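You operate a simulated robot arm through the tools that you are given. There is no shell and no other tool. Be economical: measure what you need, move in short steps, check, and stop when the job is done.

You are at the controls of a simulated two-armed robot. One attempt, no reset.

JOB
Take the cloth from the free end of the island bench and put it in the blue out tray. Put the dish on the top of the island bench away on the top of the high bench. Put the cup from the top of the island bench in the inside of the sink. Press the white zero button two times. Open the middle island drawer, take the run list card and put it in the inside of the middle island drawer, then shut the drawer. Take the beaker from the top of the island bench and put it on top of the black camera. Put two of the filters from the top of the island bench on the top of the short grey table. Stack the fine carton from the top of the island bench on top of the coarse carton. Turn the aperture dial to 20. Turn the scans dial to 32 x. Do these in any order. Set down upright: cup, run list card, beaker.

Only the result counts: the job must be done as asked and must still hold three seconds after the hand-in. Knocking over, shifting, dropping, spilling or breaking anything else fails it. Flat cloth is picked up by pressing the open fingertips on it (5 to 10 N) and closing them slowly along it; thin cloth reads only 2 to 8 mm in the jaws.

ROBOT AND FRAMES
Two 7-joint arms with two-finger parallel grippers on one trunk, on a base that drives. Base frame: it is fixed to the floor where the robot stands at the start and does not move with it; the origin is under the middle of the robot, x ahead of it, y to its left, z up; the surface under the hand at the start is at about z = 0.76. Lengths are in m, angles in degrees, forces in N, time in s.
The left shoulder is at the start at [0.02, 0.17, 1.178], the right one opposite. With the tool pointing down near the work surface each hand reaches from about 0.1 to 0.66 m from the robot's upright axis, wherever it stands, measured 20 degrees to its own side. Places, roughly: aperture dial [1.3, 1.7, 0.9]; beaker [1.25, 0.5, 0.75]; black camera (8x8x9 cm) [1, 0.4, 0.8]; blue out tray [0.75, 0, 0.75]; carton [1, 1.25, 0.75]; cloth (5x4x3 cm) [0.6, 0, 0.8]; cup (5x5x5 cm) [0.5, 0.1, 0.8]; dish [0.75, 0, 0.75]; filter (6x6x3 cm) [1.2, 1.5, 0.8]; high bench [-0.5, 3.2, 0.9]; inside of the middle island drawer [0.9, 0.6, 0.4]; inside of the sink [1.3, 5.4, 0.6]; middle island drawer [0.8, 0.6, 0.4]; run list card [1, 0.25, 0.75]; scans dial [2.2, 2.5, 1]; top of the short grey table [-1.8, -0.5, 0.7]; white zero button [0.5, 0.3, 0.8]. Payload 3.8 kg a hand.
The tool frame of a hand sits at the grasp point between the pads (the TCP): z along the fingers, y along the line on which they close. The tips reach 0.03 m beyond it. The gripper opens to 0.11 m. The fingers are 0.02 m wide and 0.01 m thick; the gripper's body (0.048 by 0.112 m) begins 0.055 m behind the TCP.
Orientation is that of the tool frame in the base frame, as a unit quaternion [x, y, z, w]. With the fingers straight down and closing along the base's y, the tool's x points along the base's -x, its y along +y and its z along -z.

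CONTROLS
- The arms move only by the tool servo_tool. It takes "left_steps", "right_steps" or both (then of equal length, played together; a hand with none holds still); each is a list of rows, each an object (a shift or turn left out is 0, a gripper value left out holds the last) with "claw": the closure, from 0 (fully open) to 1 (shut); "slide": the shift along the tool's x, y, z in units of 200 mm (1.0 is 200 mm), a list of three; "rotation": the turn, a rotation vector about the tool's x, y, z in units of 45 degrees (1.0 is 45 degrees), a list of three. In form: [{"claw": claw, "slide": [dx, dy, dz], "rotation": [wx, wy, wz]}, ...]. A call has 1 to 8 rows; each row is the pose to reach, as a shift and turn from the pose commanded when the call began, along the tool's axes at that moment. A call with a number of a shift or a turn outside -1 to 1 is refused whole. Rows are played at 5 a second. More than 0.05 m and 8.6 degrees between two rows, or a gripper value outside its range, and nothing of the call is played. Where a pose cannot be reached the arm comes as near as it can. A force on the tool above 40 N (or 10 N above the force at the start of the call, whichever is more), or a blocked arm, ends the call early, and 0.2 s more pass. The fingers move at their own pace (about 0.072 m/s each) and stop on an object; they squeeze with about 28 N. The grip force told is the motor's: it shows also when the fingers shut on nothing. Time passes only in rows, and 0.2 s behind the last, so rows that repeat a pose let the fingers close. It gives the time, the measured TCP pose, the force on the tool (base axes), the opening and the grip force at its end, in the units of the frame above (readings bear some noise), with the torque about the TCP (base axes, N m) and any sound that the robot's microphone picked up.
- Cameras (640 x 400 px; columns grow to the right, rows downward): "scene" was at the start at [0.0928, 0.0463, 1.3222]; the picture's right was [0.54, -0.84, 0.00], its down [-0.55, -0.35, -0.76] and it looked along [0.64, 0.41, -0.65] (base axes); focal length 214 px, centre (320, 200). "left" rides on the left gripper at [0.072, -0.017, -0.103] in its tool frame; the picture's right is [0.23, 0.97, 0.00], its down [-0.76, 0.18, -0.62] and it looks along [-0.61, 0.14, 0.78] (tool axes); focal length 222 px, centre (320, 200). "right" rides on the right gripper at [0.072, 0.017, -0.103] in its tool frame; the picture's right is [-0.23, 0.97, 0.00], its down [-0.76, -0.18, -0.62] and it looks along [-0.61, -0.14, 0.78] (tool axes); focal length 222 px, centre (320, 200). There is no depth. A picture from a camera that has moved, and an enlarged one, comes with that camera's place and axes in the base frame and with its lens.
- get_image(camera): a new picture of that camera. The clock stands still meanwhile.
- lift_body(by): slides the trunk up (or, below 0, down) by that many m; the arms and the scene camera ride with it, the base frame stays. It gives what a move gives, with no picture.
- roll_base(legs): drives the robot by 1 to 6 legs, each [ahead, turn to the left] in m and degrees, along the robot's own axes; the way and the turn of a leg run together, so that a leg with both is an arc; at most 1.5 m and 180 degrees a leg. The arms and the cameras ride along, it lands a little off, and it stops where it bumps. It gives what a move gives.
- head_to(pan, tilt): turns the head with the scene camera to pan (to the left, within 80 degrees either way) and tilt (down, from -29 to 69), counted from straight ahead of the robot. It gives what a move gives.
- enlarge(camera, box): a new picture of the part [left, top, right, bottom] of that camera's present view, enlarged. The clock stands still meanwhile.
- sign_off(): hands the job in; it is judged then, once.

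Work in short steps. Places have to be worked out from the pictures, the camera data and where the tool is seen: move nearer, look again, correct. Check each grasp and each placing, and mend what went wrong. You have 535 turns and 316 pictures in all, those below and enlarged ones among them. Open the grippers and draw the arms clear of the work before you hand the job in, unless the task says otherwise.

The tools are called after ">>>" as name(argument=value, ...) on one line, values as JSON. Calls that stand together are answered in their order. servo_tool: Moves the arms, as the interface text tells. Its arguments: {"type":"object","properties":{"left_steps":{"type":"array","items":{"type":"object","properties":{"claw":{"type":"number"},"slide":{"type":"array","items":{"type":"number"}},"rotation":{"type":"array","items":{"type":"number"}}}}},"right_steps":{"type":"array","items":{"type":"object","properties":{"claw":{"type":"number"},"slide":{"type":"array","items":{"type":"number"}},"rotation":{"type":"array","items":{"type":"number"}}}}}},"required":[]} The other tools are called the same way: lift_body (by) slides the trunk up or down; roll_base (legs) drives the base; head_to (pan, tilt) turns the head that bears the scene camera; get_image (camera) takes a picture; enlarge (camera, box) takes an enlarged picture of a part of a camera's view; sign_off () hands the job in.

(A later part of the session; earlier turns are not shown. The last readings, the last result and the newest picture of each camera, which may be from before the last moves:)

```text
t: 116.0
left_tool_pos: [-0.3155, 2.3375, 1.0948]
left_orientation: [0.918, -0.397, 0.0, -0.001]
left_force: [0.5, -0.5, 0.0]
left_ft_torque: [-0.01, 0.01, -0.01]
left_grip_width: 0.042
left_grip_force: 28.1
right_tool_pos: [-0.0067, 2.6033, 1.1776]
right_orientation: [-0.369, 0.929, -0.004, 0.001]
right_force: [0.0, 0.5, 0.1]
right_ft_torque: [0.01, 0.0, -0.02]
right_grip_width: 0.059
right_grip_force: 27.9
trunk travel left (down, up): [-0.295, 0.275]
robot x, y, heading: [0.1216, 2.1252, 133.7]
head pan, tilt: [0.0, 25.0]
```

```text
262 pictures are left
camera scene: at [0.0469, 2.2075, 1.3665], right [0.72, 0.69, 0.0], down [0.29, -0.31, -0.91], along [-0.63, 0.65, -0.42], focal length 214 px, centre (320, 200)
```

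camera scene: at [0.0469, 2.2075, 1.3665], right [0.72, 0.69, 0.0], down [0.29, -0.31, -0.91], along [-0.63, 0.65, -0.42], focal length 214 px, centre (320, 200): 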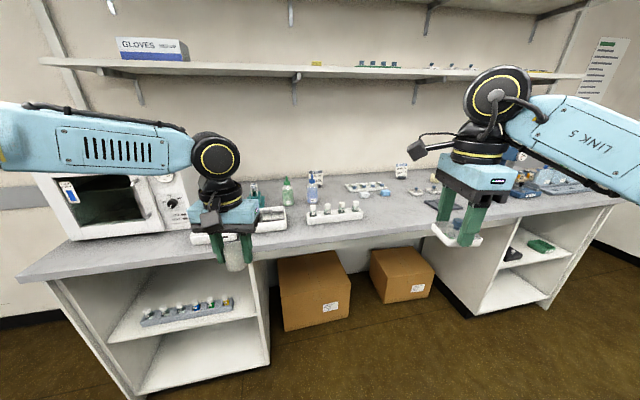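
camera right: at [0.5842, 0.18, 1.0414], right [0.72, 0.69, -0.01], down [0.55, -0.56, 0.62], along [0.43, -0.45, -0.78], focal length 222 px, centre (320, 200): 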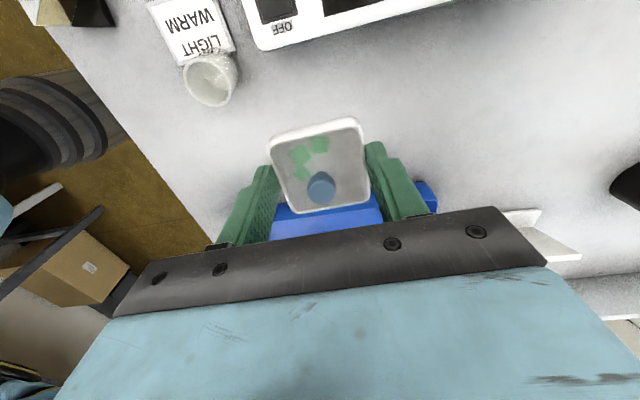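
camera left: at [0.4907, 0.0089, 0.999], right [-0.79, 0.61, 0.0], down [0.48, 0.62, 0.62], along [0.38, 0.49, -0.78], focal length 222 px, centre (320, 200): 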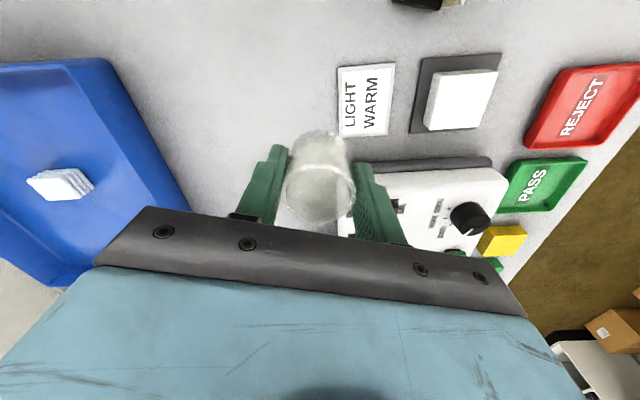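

There's free bench top around base (−0.27, 3.06). I pull the left hand in a little and drive to put that spot in front of the right hand.

>>> servo_tool(left_steps=[{"slide": [0.15, 0, -0.1]}, {"slide": [0.3, 0, -0.2]}, {"slide": [0.45, 0, -0.3]}])

>>> roll_base(legs=[[0, -32], [0.52, 0], [0, 45]])

>>> head_to(pan=-15, tilt=40)

>>> get_image(camera="scene")

>>> get_image(camera="right")

```text
t: 116.8
left_tool_pos: [-0.2496, 2.2672, 1.1556]
left_orientation: [0.917, -0.398, 0.0, -0.002]
left_force: [0.5, -0.3, -0.1]
left_ft_torque: [0.02, 0.01, 0.0]
left_grip_width: 0.0419
left_grip_force: 27.5
right_tool_pos: [-0.0059, 2.6019, 1.1802]
right_orientation: [-0.369, 0.929, -0.004, 0.0]
right_force: [0.4, -0.1, -0.2]
right_ft_torque: [-0.01, 0.04, -0.01]
right_grip_width: 0.0589
right_grip_force: 28.0
trunk travel left (down, up): [-0.295, 0.275]
robot x, y, heading: [0.1205, 2.1252, 134.0]
head pan, tilt: [0.0, 25.0]
```

```text
t: 123.4
left_tool_pos: [-0.3748, 2.6969, 1.1542]
left_orientation: [0.954, -0.299, 0.001, -0.001]
left_force: [0.7, -0.1, -0.2]
left_ft_torque: [0.04, 0.01, -0.01]
left_grip_width: 0.042
left_grip_force: 27.8
right_tool_pos: [-0.2064, 3.0739, 1.1805]
right_orientation: [-0.465, 0.885, -0.004, 0.002]
right_force: [-0.8, 1.1, -0.2]
right_ft_torque: [0.03, -0.03, 0.02]
right_grip_width: 0.059
right_grip_force: 28.0
trunk travel left (down, up): [-0.295, 0.275]
robot x, y, heading: [0.0217, 2.6369, 145.8]
head pan, tilt: [0.0, 25.0]
```

```text
t: 124.2
left_tool_pos: [-0.3746, 2.6964, 1.1539]
left_orientation: [0.954, -0.298, 0.001, -0.001]
left_force: [0.9, 0.6, -0.3]
left_ft_torque: [-0.03, -0.05, 0.03]
left_grip_width: 0.0422
left_grip_force: 27.8
right_tool_pos: [-0.2062, 3.0726, 1.1786]
right_orientation: [-0.465, 0.885, -0.004, 0.001]
right_force: [0.2, 0.4, -1.0]
right_ft_torque: [-0.02, -0.02, 0.02]
right_grip_width: 0.059
right_grip_force: 27.5
trunk travel left (down, up): [-0.295, 0.275]
robot x, y, heading: [0.024, 2.6386, 145.6]
head pan, tilt: [-15.0, 40.0]
```

```text
261 pictures are left
camera scene: at [-0.0495, 2.7116, 1.3433], right [0.76, 0.65, 0.0], down [0.42, -0.49, -0.77], along [-0.5, 0.58, -0.64], focal length 214 px, centre (320, 200)
```

scene: 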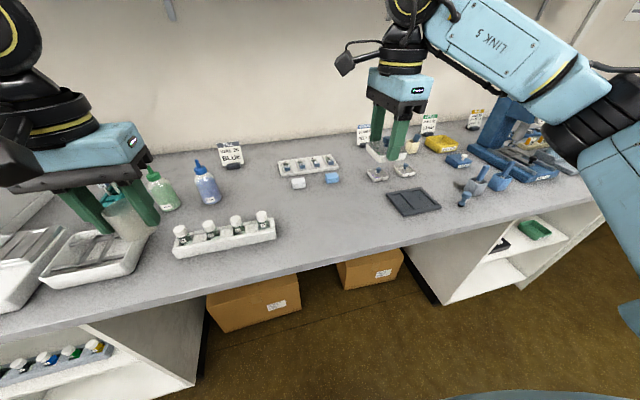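

```text
260 pictures are left
camera right: at [-0.2608, 3.0258, 1.2816], right [-0.67, 0.74, -0.01], down [0.57, 0.53, 0.62], along [0.47, 0.41, -0.78], focal length 222 px, centre (320, 200)
```

right: 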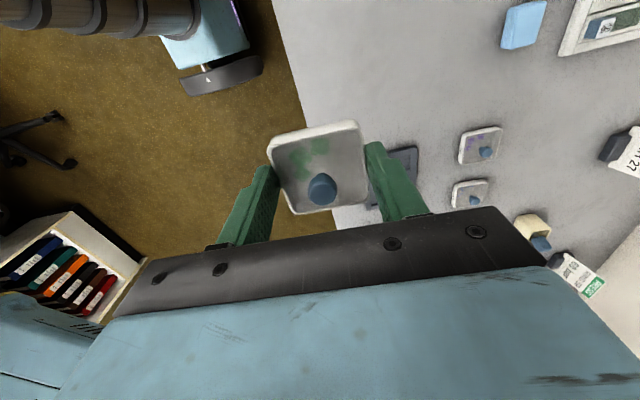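

Free spot at about (−0.31, 3.11). I lower the trunk 0.1 m, then move the dish over that spot.

>>> lift_body(by=-0.1)

>>> servo_tool(right_steps=[{"slide": [0.03, 0.13, 0]}, {"slide": [0.07, 0.27, 0]}, {"slide": [0.1, 0.4, 0.05]}, {"slide": [0.14, 0.535, 0.15]}, {"slide": [0.14, 0.535, 0.3]}])

>>> get_image(camera="scene")

>>> get_image(camera="right")

```text
t: 125.5
left_tool_pos: [-0.3745, 2.6972, 1.0546]
left_orientation: [0.955, -0.298, 0.0, 0.0]
left_force: [-0.4, 0.3, -0.9]
left_ft_torque: [-0.04, 0.01, 0.01]
left_grip_width: 0.0418
left_grip_force: 28.3
right_tool_pos: [-0.2057, 3.0733, 1.0792]
right_orientation: [-0.465, 0.885, -0.005, 0.001]
right_force: [0.0, 0.1, -0.8]
right_ft_torque: [-0.02, 0.03, -0.05]
right_grip_width: 0.0592
right_grip_force: 27.6
trunk travel left (down, up): [-0.195, 0.375]
robot x, y, heading: [0.0191, 2.6368, 146.0]
head pan, tilt: [-15.0, 40.0]
```

```text
t: 126.7
left_tool_pos: [-0.3741, 2.6982, 1.0549]
left_orientation: [0.954, -0.298, -0.001, 0.001]
left_force: [0.2, 0.5, -0.6]
left_ft_torque: [-0.04, -0.02, -0.01]
left_grip_width: 0.0418
left_grip_force: 27.8
right_tool_pos: [-0.3093, 3.1125, 1.0166]
right_orientation: [-0.465, 0.885, -0.004, 0.0]
right_force: [1.1, -0.1, -0.7]
right_ft_torque: [-0.01, 0.04, 0.03]
right_grip_width: 0.0592
right_grip_force: 27.9
trunk travel left (down, up): [-0.195, 0.375]
robot x, y, heading: [0.0227, 2.6339, 145.6]
head pan, tilt: [-15.0, 40.0]
```

```text
259 pictures are left
camera scene: at [-0.0492, 2.7121, 1.2432], right [0.76, 0.65, 0.0], down [0.42, -0.49, -0.77], along [-0.5, 0.58, -0.64], focal length 214 px, centre (320, 200)
```

scene: 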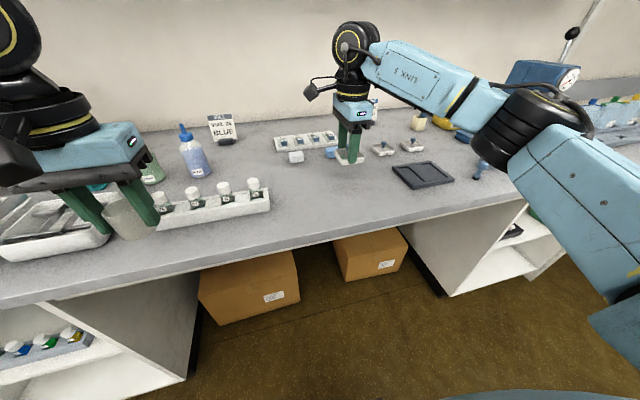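

```text
258 pictures are left
camera right: at [-0.3644, 3.0633, 1.1188], right [-0.67, 0.74, -0.01], down [0.58, 0.53, 0.62], along [0.46, 0.41, -0.78], focal length 222 px, centre (320, 200)
```

right: 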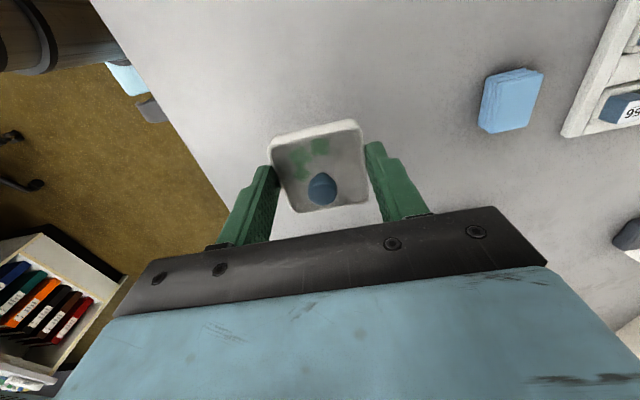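

Clear underneath. I lower towards the bench, finely near the end.

>>> servo_tool(right_steps=[{"slide": [0, 0, 0.1]}, {"slide": [0, 0, 0.2]}, {"slide": [0, 0, 0.3]}, {"slide": [0, 0, 0.34]}, {"slide": [0, 0, 0.36]}])

>>> enlarge(camera="scene", box=[280, 80, 420, 190])

```text
t: 127.9
left_tool_pos: [-0.3754, 2.6973, 1.0541]
left_orientation: [0.955, -0.298, 0.0, -0.002]
left_force: [0.5, 0.4, 0.5]
left_ft_torque: [0.0, -0.02, 0.03]
left_grip_width: 0.0419
left_grip_force: 28.3
right_tool_pos: [-0.3086, 3.1124, 0.9451]
right_orientation: [-0.465, 0.886, -0.005, 0.001]
right_force: [-1.0, -0.2, 0.0]
right_ft_torque: [-0.02, 0.0, -0.01]
right_grip_width: 0.0592
right_grip_force: 28.0
trunk travel left (down, up): [-0.195, 0.375]
robot x, y, heading: [0.0179, 2.6361, 145.8]
head pan, tilt: [-15.0, 40.0]
```

```text
3.64 times, centred on (350, 135) of scene
camera zoom: at [-0.0495, 2.7116, 1.2432], right [0.76, 0.65, 0.0], down [0.42, -0.49, -0.77], along [-0.5, 0.58, -0.64], focal length 780 px, centre (211, 436)
```

zoom: 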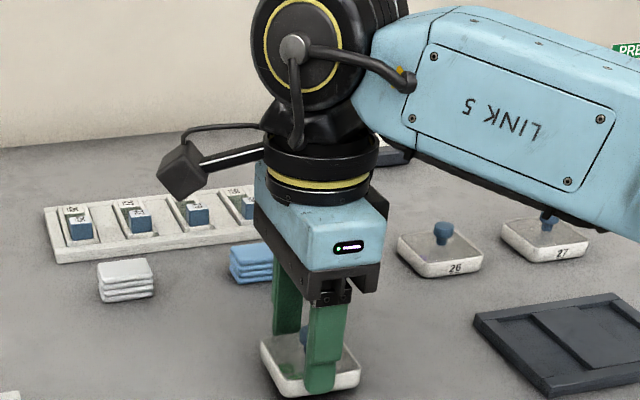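

Nearly down; I continue in 2 mm steps until contact.

>>> servo_tool(right_steps=[{"slide": [0, 0, 0.01]}, {"slide": [0, 0, 0.02]}, {"slide": [0, 0, 0.03]}, {"slide": [0, 0, 0.04]}])

```text
t: 128.9
left_tool_pos: [-0.3754, 2.6969, 1.0537]
left_orientation: [0.955, -0.298, -0.001, -0.001]
left_force: [0.4, -0.4, 0.0]
left_ft_torque: [-0.01, 0.01, 0.0]
left_grip_width: 0.0416
left_grip_force: 27.8
right_tool_pos: [-0.3089, 3.1101, 0.9389]
right_orientation: [-0.465, 0.885, -0.004, 0.0]
right_force: [0.0, -0.1, 0.0]
right_ft_torque: [0.06, -0.02, 0.0]
right_grip_width: 0.0592
right_grip_force: 28.1
trunk travel left (down, up): [-0.195, 0.375]
robot x, y, heading: [0.0259, 2.6356, 146.0]
head pan, tilt: [-15.0, 40.0]
```

No contact yet; I continue.

>>> servo_tool(right_steps=[{"slide": [0, 0, 0.01]}, {"slide": [0, 0, 0.02]}, {"slide": [0, 0, 0.03]}, {"slide": [0, 0, 0.04]}])

```text
t: 129.9
left_tool_pos: [-0.3738, 2.6967, 1.0539]
left_orientation: [0.955, -0.298, 0.0, -0.001]
left_force: [0.5, -0.5, 0.1]
left_ft_torque: [-0.03, -0.01, 0.02]
left_grip_width: 0.0413
left_grip_force: 27.5
right_tool_pos: [-0.31, 3.1096, 0.9339]
right_orientation: [-0.465, 0.885, -0.001, -0.001]
right_force: [-2.9, 5.5, 28.7]
right_ft_torque: [0.16, 0.12, 0.03]
right_grip_width: 0.059
right_grip_force: 28.0
trunk travel left (down, up): [-0.195, 0.375]
robot x, y, heading: [0.0263, 2.6339, 145.9]
head pan, tilt: [-15.0, 40.0]
```

Contact. I ease off 1 mm and open, then lift straight away.

>>> servo_tool(right_steps=[{"slide": [0, 0, -0.012]}, {"slide": [0, 0, -0.012], "claw": 0.4}, {"slide": [0, 0, -0.012], "claw": 0.2}, {"slide": [0, 0, -0.012], "claw": 0.2}, {"slide": [0, 0, -0.2], "claw": 0.2}, {"slide": [0, 0, -0.4], "claw": 0.2}, {"slide": [0, 0, -0.6], "claw": 0.2}])

>>> get_image(camera="right")

>>> enlarge(camera="scene", box=[260, 80, 440, 200])

```text
t: 131.5
left_tool_pos: [-0.3748, 2.6972, 1.0543]
left_orientation: [0.955, -0.298, 0.001, -0.001]
left_force: [-0.2, -0.3, -0.4]
left_ft_torque: [0.01, -0.02, 0.0]
left_grip_width: 0.0418
left_grip_force: 28.1
right_tool_pos: [-0.3112, 3.1109, 1.0528]
right_orientation: [-0.465, 0.885, -0.004, 0.001]
right_force: [-0.2, -0.2, 0.4]
right_ft_torque: [0.01, -0.01, -0.01]
right_grip_width: 0.088
right_grip_force: 0.1
trunk travel left (down, up): [-0.195, 0.375]
robot x, y, heading: [0.0214, 2.637, 145.9]
head pan, tilt: [-15.0, 40.0]
```

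```text
256 pictures are left
camera right: at [-0.3662, 3.0619, 1.1549], right [-0.67, 0.74, -0.01], down [0.57, 0.53, 0.62], along [0.47, 0.41, -0.78], focal length 222 px, centre (320, 200)
```

right: 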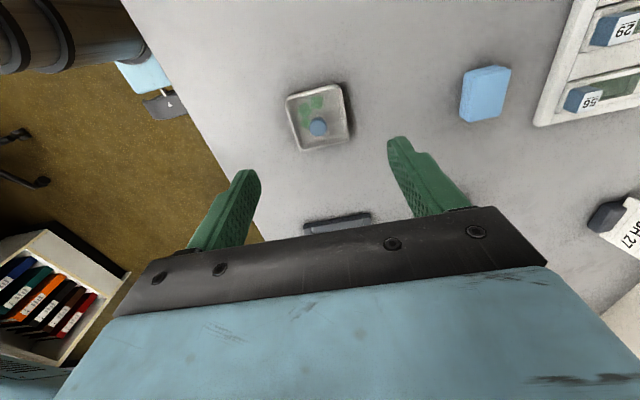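

```text
3.33 times, centred on (350, 140) of scene
camera zoom: at [-0.0493, 2.7111, 1.2433], right [0.76, 0.65, 0.0], down [0.42, -0.49, -0.77], along [-0.5, 0.58, -0.64], focal length 715 px, centre (220, 400)
```

zoom: 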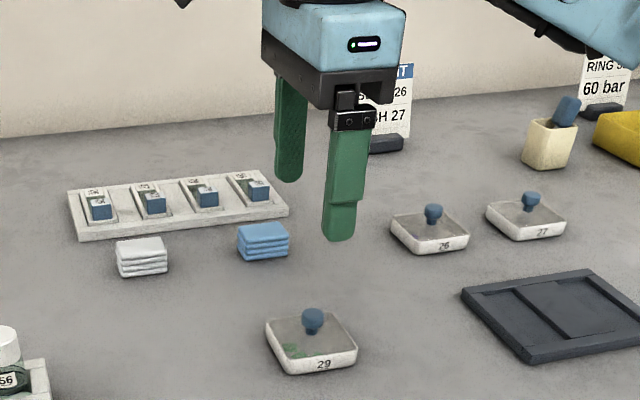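

Dish 29 stands on the high bench. I retract, back off and turn towards the sink to look.

>>> servo_tool(right_steps=[{"slide": [0, -0.2, -0.1]}, {"slide": [0, -0.4, -0.2]}, {"slide": [0, -0.6, -0.3]}])

>>> roll_base(legs=[[-0.3, 0], [0, -85]])

>>> head_to(pan=0, tilt=20)

>>> get_image(camera="scene")

```text
t: 132.3
left_tool_pos: [-0.3726, 2.6959, 1.0551]
left_orientation: [0.954, -0.298, 0.0, -0.001]
left_force: [-0.5, -0.3, 0.2]
left_ft_torque: [0.02, 0.0, 0.01]
left_grip_width: 0.0419
left_grip_force: 27.6
right_tool_pos: [-0.213, 3.043, 1.1132]
right_orientation: [-0.466, 0.885, -0.005, 0.001]
right_force: [-0.1, -0.3, 0.3]
right_ft_torque: [-0.03, 0.0, 0.02]
right_grip_width: 0.0879
right_grip_force: 0.0
trunk travel left (down, up): [-0.195, 0.375]
robot x, y, heading: [0.0279, 2.6333, 145.9]
head pan, tilt: [-15.0, 40.0]
```

```text
t: 138.0
left_tool_pos: [0.2989, 2.8674, 1.0535]
left_orientation: [-0.502, 0.865, -0.001, 0.001]
left_force: [1.4, 0.4, 0.4]
left_ft_torque: [0.0, -0.03, -0.01]
left_grip_width: 0.0421
left_grip_force: 27.8
right_tool_pos: [0.6584, 2.738, 1.1132]
right_orientation: [0.255, 0.967, -0.004, -0.003]
right_force: [-0.1, -0.5, 0.1]
right_ft_torque: [0.03, 0.01, 0.0]
right_grip_width: 0.088
right_grip_force: 0.1
trunk travel left (down, up): [-0.195, 0.375]
robot x, y, heading: [0.2748, 2.4682, 61.1]
head pan, tilt: [-15.0, 40.0]
```

```text
t: 138.8
left_tool_pos: [0.2994, 2.8685, 1.0546]
left_orientation: [-0.503, 0.865, -0.001, 0.001]
left_force: [0.5, 0.2, -0.6]
left_ft_torque: [0.01, 0.02, -0.02]
left_grip_width: 0.0418
left_grip_force: 28.4
right_tool_pos: [0.6575, 2.7383, 1.1129]
right_orientation: [0.255, 0.967, -0.003, -0.003]
right_force: [-0.1, -0.2, 0.2]
right_ft_torque: [0.01, -0.01, 0.04]
right_grip_width: 0.0882
right_grip_force: 0.0
trunk travel left (down, up): [-0.195, 0.375]
robot x, y, heading: [0.2721, 2.4668, 60.9]
head pan, tilt: [0.0, 20.0]
```

```text
254 pictures are left
camera scene: at [0.3277, 2.5675, 1.2746], right [0.87, -0.49, 0.0], down [-0.17, -0.3, -0.94], along [0.46, 0.82, -0.34], focal length 214 px, centre (320, 200)
```

scene: 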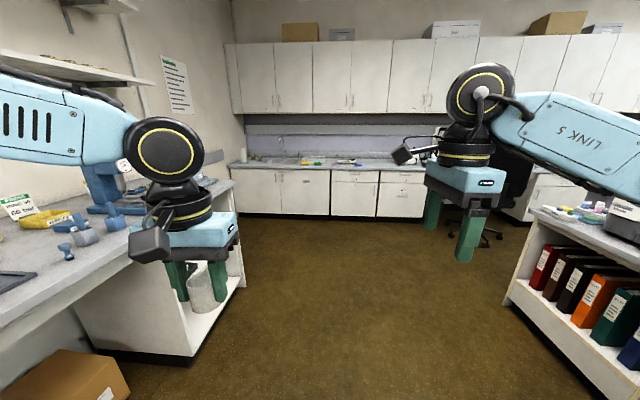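

The corridor is free; the sink with its tap is ahead on the left. I drive on in two legs.

>>> roll_base(legs=[[0, -6], [1.4, 0], [0, 32], [0.9, 0], [0, -28]])

>>> head_to(pan=15, tilt=40)

>>> get_image(camera="scene")

```text
t: 153.6
left_tool_pos: [1.1959, 4.8988, 1.0542]
left_orientation: [-0.483, 0.875, 0.0, 0.0]
left_force: [0.1, -0.7, 0.0]
left_ft_torque: [0.02, 0.04, -0.01]
left_grip_width: 0.0418
left_grip_force: 28.0
right_tool_pos: [1.5496, 4.7535, 1.1133]
right_orientation: [0.277, 0.961, -0.004, -0.003]
right_force: [0.3, 0.0, 0.4]
right_ft_torque: [0.0, -0.01, 0.02]
right_grip_width: 0.0884
right_grip_force: 0.1
trunk travel left (down, up): [-0.195, 0.375]
robot x, y, heading: [1.1515, 4.4999, 58.1]
head pan, tilt: [0.0, 20.0]
```

```text
t: 154.4
left_tool_pos: [1.1944, 4.9002, 1.0542]
left_orientation: [-0.484, 0.875, -0.001, 0.001]
left_force: [-0.6, -0.3, -0.5]
left_ft_torque: [0.0, -0.01, 0.01]
left_grip_width: 0.0419
left_grip_force: 27.6
right_tool_pos: [1.5486, 4.755, 1.1121]
right_orientation: [0.277, 0.961, -0.003, -0.003]
right_force: [0.8, -0.6, 0.3]
right_ft_torque: [-0.01, 0.0, -0.01]
right_grip_width: 0.088
right_grip_force: 0.0
trunk travel left (down, up): [-0.195, 0.375]
robot x, y, heading: [1.1476, 4.5008, 58.1]
head pan, tilt: [15.0, 40.0]
```

```text
253 pictures are left
camera scene: at [1.1868, 4.5998, 1.2433], right [0.96, -0.29, 0.0], down [-0.18, -0.61, -0.77], along [0.22, 0.73, -0.64], focal length 214 px, centre (320, 200)
```

scene: 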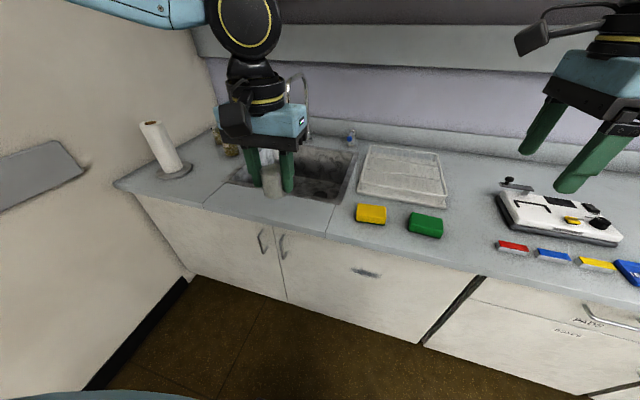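

The sink basin spans about x 1.1–1.52, y 5.2–5.5 in the base frame. I shift left a little and drive up to the counter.

>>> roll_base(legs=[[0, 60], [0.13, 0], [0, -60], [0.19, 0]])

>>> head_to(pan=10, tilt=45)

>>> get_image(camera="scene")

>>> get_image(camera="left")

```text
t: 162.0
left_tool_pos: [1.2367, 5.1808, 1.0542]
left_orientation: [-0.484, 0.875, -0.002, 0.001]
left_force: [-0.3, -0.1, -1.1]
left_ft_torque: [-0.02, 0.01, -0.01]
left_grip_width: 0.0419
left_grip_force: 28.1
right_tool_pos: [1.5902, 5.0359, 1.1118]
right_orientation: [0.276, 0.961, -0.004, -0.003]
right_force: [-0.4, 0.3, -0.7]
right_ft_torque: [0.0, 0.03, 0.03]
right_grip_width: 0.0881
right_grip_force: 0.1
trunk travel left (down, up): [-0.195, 0.375]
robot x, y, heading: [1.1905, 4.7785, 58.6]
head pan, tilt: [15.0, 40.0]
```

```text
t: 162.7
left_tool_pos: [1.2358, 5.18, 1.0541]
left_orientation: [-0.484, 0.875, 0.0, 0.001]
left_force: [-0.1, 0.3, -0.4]
left_ft_torque: [0.02, 0.03, -0.02]
left_grip_width: 0.0419
left_grip_force: 27.8
right_tool_pos: [1.5898, 5.0358, 1.1143]
right_orientation: [0.275, 0.962, -0.004, -0.003]
right_force: [0.4, 0.4, 0.9]
right_ft_torque: [0.01, 0.02, -0.02]
right_grip_width: 0.088
right_grip_force: 0.0
trunk travel left (down, up): [-0.195, 0.375]
robot x, y, heading: [1.1949, 4.7818, 58.6]
head pan, tilt: [10.0, 45.0]
```

```text
252 pictures are left
camera scene: at [1.2335, 4.8739, 1.236], right [0.93, -0.37, 0.0], down [-0.26, -0.66, -0.71], along [0.26, 0.66, -0.71], focal length 214 px, centre (320, 200)
```

scene: 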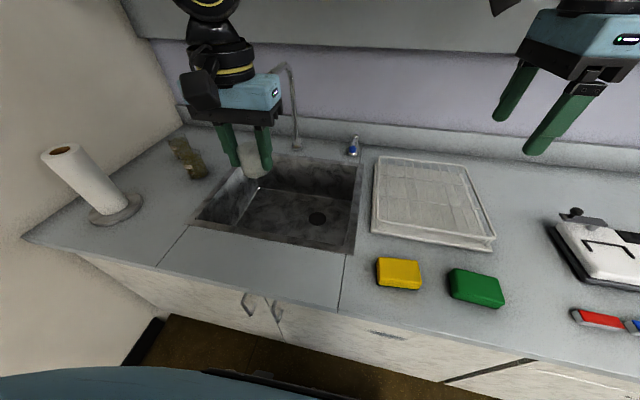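

```text
251 pictures are left
camera left: at [1.2127, 5.1099, 1.1582], right [-0.95, 0.32, 0.0], down [0.25, 0.74, 0.62], along [0.2, 0.59, -0.78], focal length 222 px, centre (320, 200)
```

left: 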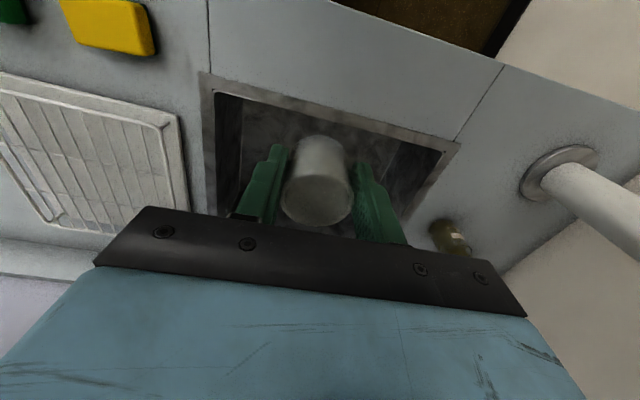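

The basin is clear; I'll set the cup at about (1.31, 5.35). I roll 3 cm closer, move the hand over that point, then lower the trunk.

>>> roll_base(legs=[[0.03, 0]])

>>> servo_tool(left_steps=[{"slide": [-0.16, 0.03, 0]}, {"slide": [-0.32, 0.06, 0]}, {"slide": [-0.48, 0.09, 0]}, {"slide": [-0.64, 0.12, 0]}, {"slide": [-0.78, 0.14, 0]}])

>>> lift_body(by=-0.185)

>>> get_image(camera="scene")

>>> get_image(camera="left")

```text
t: 163.5
left_tool_pos: [1.2517, 5.2059, 1.0541]
left_orientation: [-0.484, 0.875, -0.001, -0.001]
left_force: [1.0, -0.1, -0.9]
left_ft_torque: [-0.04, 0.01, -0.01]
left_grip_width: 0.042
left_grip_force: 28.1
right_tool_pos: [1.6052, 5.0625, 1.1118]
right_orientation: [0.274, 0.962, -0.004, -0.002]
right_force: [0.3, 0.9, -0.2]
right_ft_torque: [-0.02, 0.05, 0.01]
right_grip_width: 0.088
right_grip_force: 0.1
trunk travel left (down, up): [-0.195, 0.375]
robot x, y, heading: [1.2078, 4.8067, 58.5]
head pan, tilt: [10.0, 45.0]
```

```text
t: 164.7
left_tool_pos: [1.3019, 5.3508, 1.0525]
left_orientation: [-0.485, 0.875, 0.0, 0.001]
left_force: [-1.0, -0.4, 0.2]
left_ft_torque: [-0.03, -0.01, -0.02]
left_grip_width: 0.0418
left_grip_force: 27.9
left hand out of reach, approached as far as the arm can: row 5
right_tool_pos: [1.6038, 5.0617, 1.1125]
right_orientation: [0.274, 0.962, -0.004, -0.002]
right_force: [0.4, -0.5, 0.5]
right_ft_torque: [0.01, -0.05, -0.03]
right_grip_width: 0.0879
right_grip_force: 0.1
trunk travel left (down, up): [-0.195, 0.375]
robot x, y, heading: [1.2063, 4.8077, 58.5]
head pan, tilt: [10.0, 45.0]
```

```text
t: 166.8
left_tool_pos: [1.303, 5.3513, 0.8686]
left_orientation: [-0.484, 0.875, 0.0, 0.001]
left_force: [-0.6, 0.4, 0.1]
left_ft_torque: [-0.04, -0.06, 0.04]
left_grip_width: 0.0417
left_grip_force: 27.8
right_tool_pos: [1.6052, 5.0607, 0.9281]
right_orientation: [0.274, 0.962, -0.004, -0.002]
right_force: [0.2, -1.1, 0.2]
right_ft_torque: [0.01, -0.02, 0.0]
right_grip_width: 0.088
right_grip_force: 0.1
trunk travel left (down, up): [-0.01, 0.56]
robot x, y, heading: [1.2112, 4.8079, 58.7]
head pan, tilt: [10.0, 45.0]
```

```text
250 pictures are left
camera scene: at [1.2491, 4.8994, 1.0511], right [0.93, -0.37, 0.0], down [-0.26, -0.66, -0.71], along [0.26, 0.66, -0.71], focal length 214 px, centre (320, 200)
```

scene: 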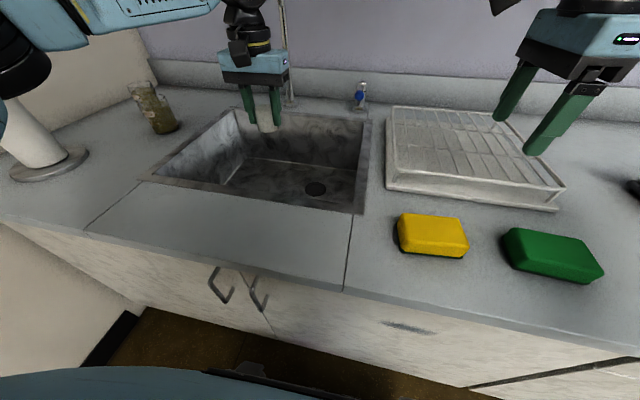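

```text
249 pictures are left
camera left: at [1.2792, 5.2815, 0.9719], right [-0.95, 0.32, 0.0], down [0.25, 0.74, 0.62], along [0.2, 0.59, -0.78], focal length 222 px, centre (320, 200)
```

left: 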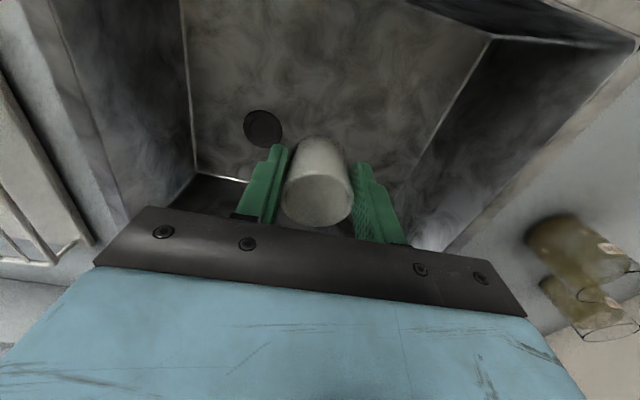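

The cup is centred over the basin. I lower it, watching force.

>>> servo_tool(left_steps=[{"slide": [0, 0, 0.2]}, {"slide": [0, 0, 0.4]}, {"slide": [0, 0, 0.6]}, {"slide": [0, 0, 0.8]}, {"slide": [0, 0, 0.9]}])

>>> get_image(camera="scene")

>>> get_image(camera="left")

```text
t: 168.0
left_tool_pos: [1.2806, 5.3411, 0.6986]
left_orientation: [-0.485, 0.875, -0.001, 0.002]
left_force: [-0.1, -0.5, -0.7]
left_ft_torque: [0.05, 0.0, 0.0]
left_grip_width: 0.0417
left_grip_force: 28.1
left hand out of reach, approached as far as the arm can: row 3, 4, 5
right_tool_pos: [1.6054, 5.0613, 0.9282]
right_orientation: [0.275, 0.961, -0.004, -0.001]
right_force: [0.1, 0.0, 0.0]
right_ft_torque: [0.0, 0.0, 0.01]
right_grip_width: 0.0882
right_grip_force: 0.0
trunk travel left (down, up): [-0.01, 0.56]
robot x, y, heading: [1.2073, 4.8081, 58.5]
head pan, tilt: [10.0, 45.0]
```

```text
248 pictures are left
camera scene: at [1.2491, 4.8994, 1.051], right [0.93, -0.37, 0.0], down [-0.26, -0.66, -0.71], along [0.26, 0.66, -0.71], focal length 214 px, centre (320, 200)
```

scene: 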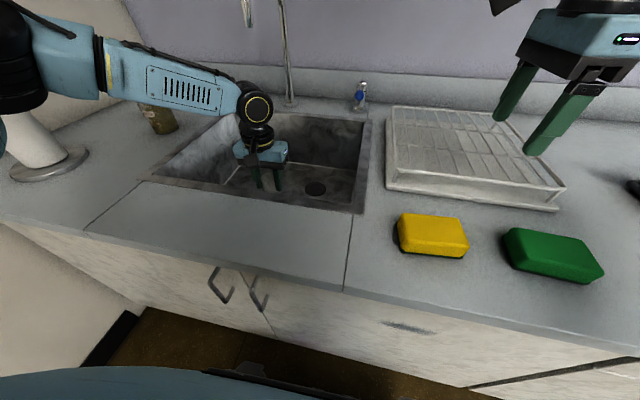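

```text
247 pictures are left
camera left: at [1.2568, 5.2711, 0.8022], right [-0.95, 0.32, -0.01], down [0.25, 0.74, 0.62], along [0.21, 0.59, -0.78], focal length 222 px, centre (320, 200)
```

left: 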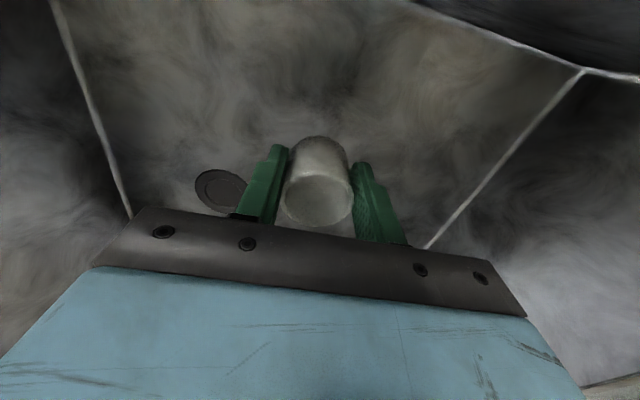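

Reach drags it slightly back but it stays well inside. I continue down with a small backward allowance.

>>> servo_tool(left_steps=[{"slide": [0.03, 0, 0.05]}, {"slide": [0.06, 0, 0.1]}, {"slide": [0.09, 0, 0.14]}, {"slide": [0.1, 0, 0.18]}])

```text
t: 169.0
left_tool_pos: [1.2668, 5.3256, 0.6658]
left_orientation: [-0.484, 0.875, 0.0, 0.003]
left_force: [0.4, 2.6, 8.0]
left_ft_torque: [-0.93, 0.38, -0.06]
left_grip_width: 0.042
left_grip_force: 28.0
right_tool_pos: [1.6056, 5.06, 0.9284]
right_orientation: [0.275, 0.961, -0.003, -0.003]
right_force: [-0.4, -0.2, 0.3]
right_ft_torque: [0.0, -0.04, 0.03]
right_grip_width: 0.0881
right_grip_force: 0.1
trunk travel left (down, up): [-0.01, 0.56]
robot x, y, heading: [1.2069, 4.8058, 58.3]
head pan, tilt: [10.0, 45.0]
```

The torque shows the wrist camera touching the sink's front edge, not the cup on the floor. I go up and turn the hand's yaw so the camera points sideways.

>>> servo_tool(left_steps=[{"slide": [-0.05, 0, -0.2]}, {"slide": [-0.1, 0, -0.4]}, {"slide": [-0.1, 0, -0.6]}, {"slide": [-0.1, 0, -0.75]}])

>>> servo_tool(left_steps=[{"rotation": [0, 0, 0.167]}, {"rotation": [0, 0, 0.333]}, {"rotation": [0, 0, 0.5]}, {"rotation": [0, 0, 0.667]}, {"rotation": [0, 0, 0.833]}, {"rotation": [0, 0, 1]}])

```text
t: 170.0
left_tool_pos: [1.279, 5.3428, 0.8125]
left_orientation: [-0.484, 0.875, -0.001, 0.0]
left_force: [-0.4, 0.1, -1.0]
left_ft_torque: [0.04, 0.03, 0.0]
left_grip_width: 0.0419
left_grip_force: 27.7
right_tool_pos: [1.6048, 5.0597, 0.929]
right_orientation: [0.275, 0.962, -0.003, -0.002]
right_force: [0.4, -0.3, -0.9]
right_ft_torque: [-0.02, -0.01, 0.01]
right_grip_width: 0.0882
right_grip_force: 0.0
trunk travel left (down, up): [-0.01, 0.56]
robot x, y, heading: [1.2113, 4.8034, 58.7]
head pan, tilt: [10.0, 45.0]
```

```text
t: 171.4
left_tool_pos: [1.2773, 5.3436, 0.8119]
left_orientation: [-0.112, 0.994, 0.001, 0.001]
left_force: [-0.4, 0.3, 0.2]
left_ft_torque: [-0.02, -0.04, 0.03]
left_grip_width: 0.0422
left_grip_force: 27.7
right_tool_pos: [1.6051, 5.0614, 0.9286]
right_orientation: [0.275, 0.961, -0.004, -0.003]
right_force: [-0.7, -0.6, 0.5]
right_ft_torque: [0.04, -0.04, -0.03]
right_grip_width: 0.088
right_grip_force: 0.1
trunk travel left (down, up): [-0.01, 0.56]
robot x, y, heading: [1.2042, 4.8049, 58.2]
head pan, tilt: [10.0, 45.0]
```

It turns freely this way; another 45°.

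>>> servo_tool(left_steps=[{"rotation": [0, 0, 0.167]}, {"rotation": [0, 0, 0.333]}, {"rotation": [0, 0, 0.5]}, {"rotation": [0, 0, 0.667]}, {"rotation": [0, 0, 0.833]}, {"rotation": [0, 0, 1]}])

>>> get_image(camera="left")

>>> get_image(camera="scene")

```text
t: 172.8
left_tool_pos: [1.2775, 5.3426, 0.812]
left_orientation: [0.277, 0.961, 0.001, 0.001]
left_force: [-0.3, -0.6, 0.4]
left_ft_torque: [0.0, 0.02, 0.02]
left_grip_width: 0.0419
left_grip_force: 28.0
right_tool_pos: [1.6041, 5.0607, 0.9278]
right_orientation: [0.274, 0.962, -0.003, -0.002]
right_force: [0.3, 0.7, 0.0]
right_ft_torque: [-0.01, 0.0, -0.02]
right_grip_width: 0.088
right_grip_force: 0.1
trunk travel left (down, up): [-0.01, 0.56]
robot x, y, heading: [1.2099, 4.8078, 58.4]
head pan, tilt: [10.0, 45.0]
```

```text
246 pictures are left
camera left: at [1.2091, 5.3679, 0.9168], right [0.33, 0.94, 0.0], down [0.74, -0.26, 0.62], along [0.59, -0.2, -0.78], focal length 222 px, centre (320, 200)
```

left: 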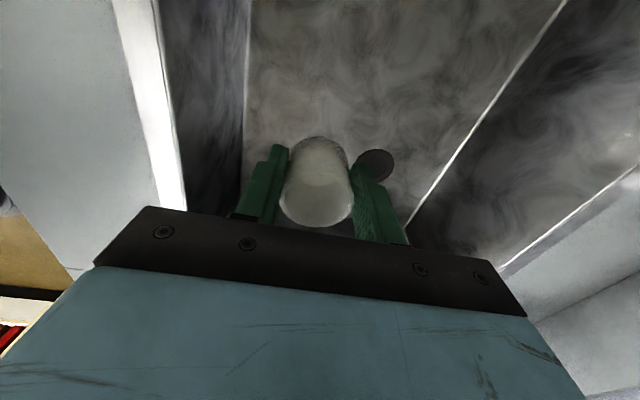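

```text
245 pictures are left
camera scene: at [1.2491, 4.8994, 1.051], right [0.93, -0.37, 0.0], down [-0.26, -0.66, -0.71], along [0.26, 0.66, -0.71], focal length 214 px, centre (320, 200)
```

scene: 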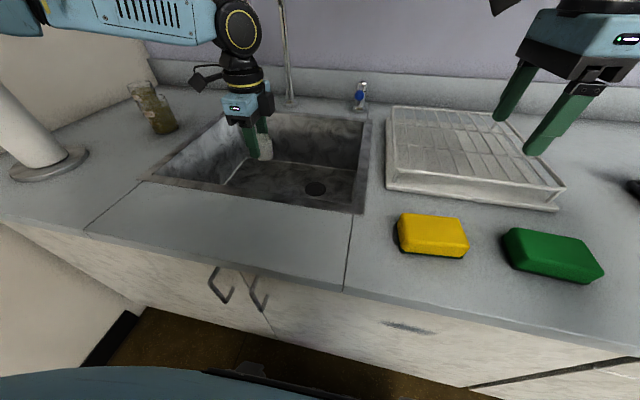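

Good. I lower again, with a slight pull back near the bottom.

>>> servo_tool(left_steps=[{"slide": [0, 0, 0.2]}, {"slide": [0, 0, 0.4]}, {"slide": [0, -0.02, 0.55]}, {"slide": [0, -0.05, 0.65]}, {"slide": [0, -0.08, 0.75]}])

>>> servo_tool(left_steps=[{"slide": [0, -0.01, 0.02]}, {"slide": [0, -0.02, 0.04]}, {"slide": [0, -0.03, 0.06]}, {"slide": [0, -0.04, 0.08]}])

```text
t: 174.0
left_tool_pos: [1.2664, 5.3297, 0.6653]
left_orientation: [0.277, 0.961, 0.0, 0.002]
left_force: [0.6, 0.0, 0.0]
left_ft_torque: [0.0, 0.03, 0.0]
left_grip_width: 0.042
left_grip_force: 28.0
left hand out of reach, approached as far as the arm can: row 5
right_tool_pos: [1.6051, 5.0607, 0.9284]
right_orientation: [0.274, 0.962, -0.004, -0.002]
right_force: [0.2, -0.7, 0.0]
right_ft_torque: [0.04, 0.01, 0.01]
right_grip_width: 0.0881
right_grip_force: 0.1
trunk travel left (down, up): [-0.01, 0.56]
robot x, y, heading: [1.2068, 4.8043, 58.6]
head pan, tilt: [10.0, 45.0]
```

```text
t: 175.0
left_tool_pos: [1.2588, 5.3209, 0.6513]
left_orientation: [0.277, 0.961, 0.0, 0.002]
left_force: [-0.5, 0.6, -0.3]
left_ft_torque: [0.04, -0.02, -0.02]
left_grip_width: 0.0421
left_grip_force: 28.1
left hand out of reach, approached as far as the arm can: row 4
right_tool_pos: [1.6041, 5.061, 0.9288]
right_orientation: [0.274, 0.962, -0.004, -0.002]
right_force: [-0.1, 0.6, -0.5]
right_ft_torque: [0.0, 0.0, -0.02]
right_grip_width: 0.0881
right_grip_force: 0.1
trunk travel left (down, up): [-0.01, 0.56]
robot x, y, heading: [1.2057, 4.8031, 58.7]
head pan, tilt: [10.0, 45.0]
```

Not at the bottom yet. I use the last centimetre of trunk, then go on in small steps.

>>> lift_body(by=-0.01)

>>> servo_tool(left_steps=[{"slide": [0, 0, 0.01]}, {"slide": [0, -0.01, 0.025]}, {"slide": [0, -0.02, 0.04]}, {"slide": [0, -0.03, 0.05]}])

>>> get_image(camera="left")

```text
t: 175.6
left_tool_pos: [1.2589, 5.3216, 0.6405]
left_orientation: [0.276, 0.961, 0.001, 0.001]
left_force: [-0.4, -0.3, -0.4]
left_ft_torque: [0.01, -0.03, -0.04]
left_grip_width: 0.042
left_grip_force: 28.0
right_tool_pos: [1.6057, 5.0613, 0.9192]
right_orientation: [0.276, 0.961, -0.003, -0.002]
right_force: [0.6, -0.6, -0.6]
right_ft_torque: [-0.01, -0.01, 0.03]
right_grip_width: 0.0881
right_grip_force: 0.0
trunk travel left (down, up): [0.0, 0.57]
robot x, y, heading: [1.2102, 4.8119, 58.6]
head pan, tilt: [10.0, 45.0]
```

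```text
t: 176.6
left_tool_pos: [1.2529, 5.3168, 0.6316]
left_orientation: [0.277, 0.961, 0.001, 0.003]
left_force: [0.1, -0.9, -1.1]
left_ft_torque: [0.01, 0.02, 0.0]
left_grip_width: 0.0416
left_grip_force: 27.8
right_tool_pos: [1.6045, 5.0601, 0.9185]
right_orientation: [0.275, 0.961, -0.003, -0.002]
right_force: [0.5, 0.4, -0.1]
right_ft_torque: [0.0, -0.02, 0.0]
right_grip_width: 0.0882
right_grip_force: 0.1
trunk travel left (down, up): [0.0, 0.57]
robot x, y, heading: [1.2078, 4.8083, 58.5]
head pan, tilt: [10.0, 45.0]
```

```text
244 pictures are left
camera left: at [1.1844, 5.3409, 0.7356], right [0.32, 0.95, 0.0], down [0.74, -0.25, 0.63], along [0.59, -0.2, -0.78], focal length 222 px, centre (320, 200)
```

left: 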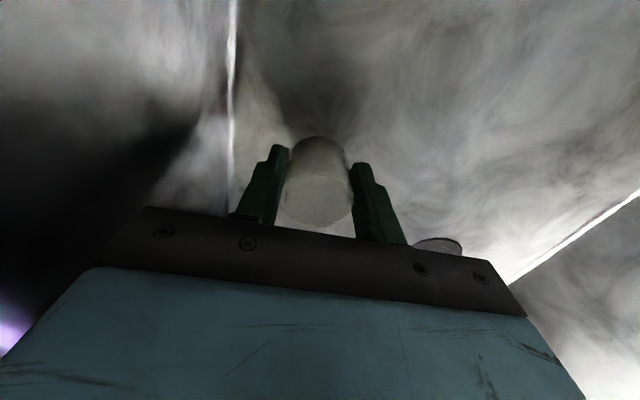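

Floor looks 1–3 cm below the cup still. I carry on in small steps.

>>> servo_tool(left_steps=[{"slide": [0, -0.01, 0.015]}, {"slide": [0, -0.02, 0.03]}, {"slide": [0, -0.03, 0.045]}, {"slide": [0, -0.04, 0.06]}, {"slide": [0, -0.05, 0.075]}])

```text
t: 177.8
left_tool_pos: [1.2464, 5.3083, 0.6201]
left_orientation: [0.276, 0.961, 0.003, 0.004]
left_force: [4.8, 8.9, 6.2]
left_ft_torque: [-1.06, 0.78, -0.28]
left_grip_width: 0.0417
left_grip_force: 28.2
left hand out of reach, approached as far as the arm can: row 3, 4, 5
right_tool_pos: [1.6052, 5.062, 0.9186]
right_orientation: [0.274, 0.962, -0.004, -0.002]
right_force: [-0.5, 0.1, 0.1]
right_ft_torque: [0.01, -0.01, 0.03]
right_grip_width: 0.0878
right_grip_force: 0.1
trunk travel left (down, up): [0.0, 0.57]
robot x, y, heading: [1.2079, 4.8044, 58.5]
head pan, tilt: [10.0, 45.0]
```

Now the wrist touches the basin's front wall. I raise the hand a bit and try to roll the base a few centimetres closer.

>>> servo_tool(left_steps=[{"slide": [0, 0.03, -0.15]}, {"slide": [0, 0.05, -0.35]}, {"slide": [0, 0.05, -0.55]}])

>>> roll_base(legs=[[0.05, 0]])

```text
t: 178.6
left_tool_pos: [1.2512, 5.3141, 0.7305]
left_orientation: [0.277, 0.961, 0.0, 0.001]
left_force: [0.1, 0.6, 0.2]
left_ft_torque: [-0.01, 0.01, 0.03]
left_grip_width: 0.0419
left_grip_force: 28.1
right_tool_pos: [1.6058, 5.0599, 0.9172]
right_orientation: [0.275, 0.961, -0.003, -0.003]
right_force: [0.1, -0.1, -0.3]
right_ft_torque: [-0.02, 0.01, -0.01]
right_grip_width: 0.088
right_grip_force: 0.2
trunk travel left (down, up): [0.0, 0.57]
robot x, y, heading: [1.2091, 4.8033, 58.6]
head pan, tilt: [10.0, 45.0]
```

```text
t: 179.5
left_tool_pos: [1.2768, 5.3572, 0.7303]
left_orientation: [0.276, 0.961, 0.0, 0.002]
left_force: [0.2, 0.8, 0.3]
left_ft_torque: [0.0, -0.02, 0.0]
left_grip_width: 0.042
left_grip_force: 28.8
right_tool_pos: [1.6307, 5.1024, 0.9175]
right_orientation: [0.275, 0.961, -0.004, -0.002]
right_force: [0.1, 0.5, 0.7]
right_ft_torque: [-0.02, -0.02, -0.01]
right_grip_width: 0.088
right_grip_force: 0.0
trunk travel left (down, up): [0.0, 0.57]
robot x, y, heading: [1.2307, 4.8495, 58.5]
head pan, tilt: [10.0, 45.0]
```

It rolled 5 cm without bumping. I descend again.

>>> servo_tool(left_steps=[{"slide": [0, 0, 0.2]}, {"slide": [0, 0, 0.4]}, {"slide": [0, 0, 0.5]}, {"slide": [0, 0, 0.55]}])

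>>> servo_tool(left_steps=[{"slide": [0, 0, 0.015]}, {"slide": [0, 0, 0.03]}, {"slide": [0, 0, 0.045]}, {"slide": [0, 0, 0.06]}])

```text
t: 180.5
left_tool_pos: [1.2732, 5.3569, 0.6226]
left_orientation: [0.276, 0.961, 0.001, 0.002]
left_force: [-0.4, 0.3, 0.7]
left_ft_torque: [0.0, 0.02, 0.02]
left_grip_width: 0.0419
left_grip_force: 28.2
left hand out of reach, approached as far as the arm can: row 4
right_tool_pos: [1.6306, 5.1027, 0.9187]
right_orientation: [0.274, 0.962, -0.004, -0.002]
right_force: [0.2, -0.4, 0.5]
right_ft_torque: [0.01, -0.01, 0.04]
right_grip_width: 0.0881
right_grip_force: 0.0
trunk travel left (down, up): [0.0, 0.57]
robot x, y, heading: [1.2326, 4.8484, 58.5]
head pan, tilt: [10.0, 45.0]
```

```text
t: 181.5
left_tool_pos: [1.2694, 5.357, 0.6176]
left_orientation: [0.276, 0.961, 0.003, 0.004]
left_force: [5.1, 2.3, 16.3]
left_ft_torque: [-0.16, -0.42, 0.08]
left_grip_width: 0.0423
left_grip_force: 28.0
left hand out of reach, approached as far as the arm can: row 2, 3, 4
right_tool_pos: [1.6309, 5.1022, 0.9192]
right_orientation: [0.275, 0.961, -0.003, -0.002]
right_force: [0.4, -1.1, -0.7]
right_ft_torque: [0.02, 0.0, -0.01]
right_grip_width: 0.088
right_grip_force: 0.0
trunk travel left (down, up): [0.0, 0.57]
robot x, y, heading: [1.234, 4.849, 58.4]
head pan, tilt: [10.0, 45.0]
```

Contact directly below the cup: it stands on the basin floor (z ≈ 0.57). I release and go straight up.

>>> servo_tool(left_steps=[{"slide": [0, 0, -0.005], "claw": 0.55}, {"slide": [0, 0, -0.005], "claw": 0.4}, {"slide": [0, 0, -0.005], "claw": 0.4}])

>>> get_image(camera="left")

```text
t: 182.3
left_tool_pos: [1.2675, 5.356, 0.6156]
left_orientation: [0.276, 0.961, 0.0, 0.002]
left_force: [0.6, -0.8, -0.6]
left_ft_torque: [0.0, 0.01, 0.0]
left_grip_width: 0.066
left_grip_force: 0.2
right_tool_pos: [1.6297, 5.1032, 0.9168]
right_orientation: [0.275, 0.961, -0.004, -0.002]
right_force: [-0.5, -0.8, 0.2]
right_ft_torque: [0.0, 0.04, 0.01]
right_grip_width: 0.0879
right_grip_force: 0.1
trunk travel left (down, up): [0.0, 0.57]
robot x, y, heading: [1.2338, 4.8437, 58.5]
head pan, tilt: [10.0, 45.0]
```

```text
243 pictures are left
camera left: at [1.1984, 5.3798, 0.7198], right [0.32, 0.95, 0.0], down [0.74, -0.25, 0.63], along [0.59, -0.2, -0.78], focal length 222 px, centre (320, 200)
```

left: 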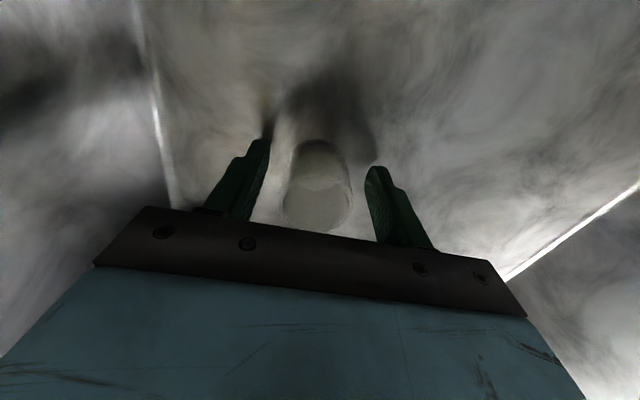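

Released and still standing. I lift the hand out of the basin and check.

>>> servo_tool(left_steps=[{"slide": [0, 0, -0.2]}, {"slide": [0, 0, -0.4]}, {"slide": [0, 0, -0.6]}, {"slide": [0, 0, -0.8]}, {"slide": [0, 0, -1]}])

>>> get_image(camera="left")

```text
t: 183.5
left_tool_pos: [1.266, 5.3566, 0.8155]
left_orientation: [0.276, 0.961, 0.0, 0.002]
left_force: [-0.5, 0.2, -0.5]
left_ft_torque: [0.01, -0.02, 0.0]
left_grip_width: 0.0661
left_grip_force: 0.0
right_tool_pos: [1.6319, 5.1038, 0.9176]
right_orientation: [0.275, 0.961, -0.004, -0.002]
right_force: [-0.3, 0.2, 0.4]
right_ft_torque: [0.03, 0.0, -0.03]
right_grip_width: 0.088
right_grip_force: 0.1
trunk travel left (down, up): [0.0, 0.57]
robot x, y, heading: [1.2332, 4.8459, 58.7]
head pan, tilt: [10.0, 45.0]
```

```text
242 pictures are left
camera left: at [1.1959, 5.3808, 0.9202], right [0.32, 0.95, 0.0], down [0.74, -0.25, 0.63], along [0.59, -0.2, -0.78], focal length 222 px, centre (320, 200)
```

left: 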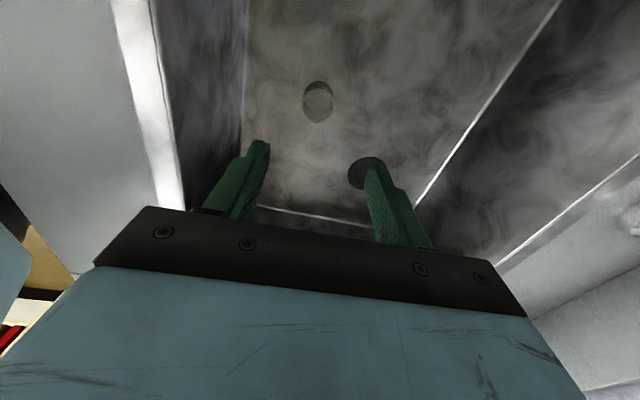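

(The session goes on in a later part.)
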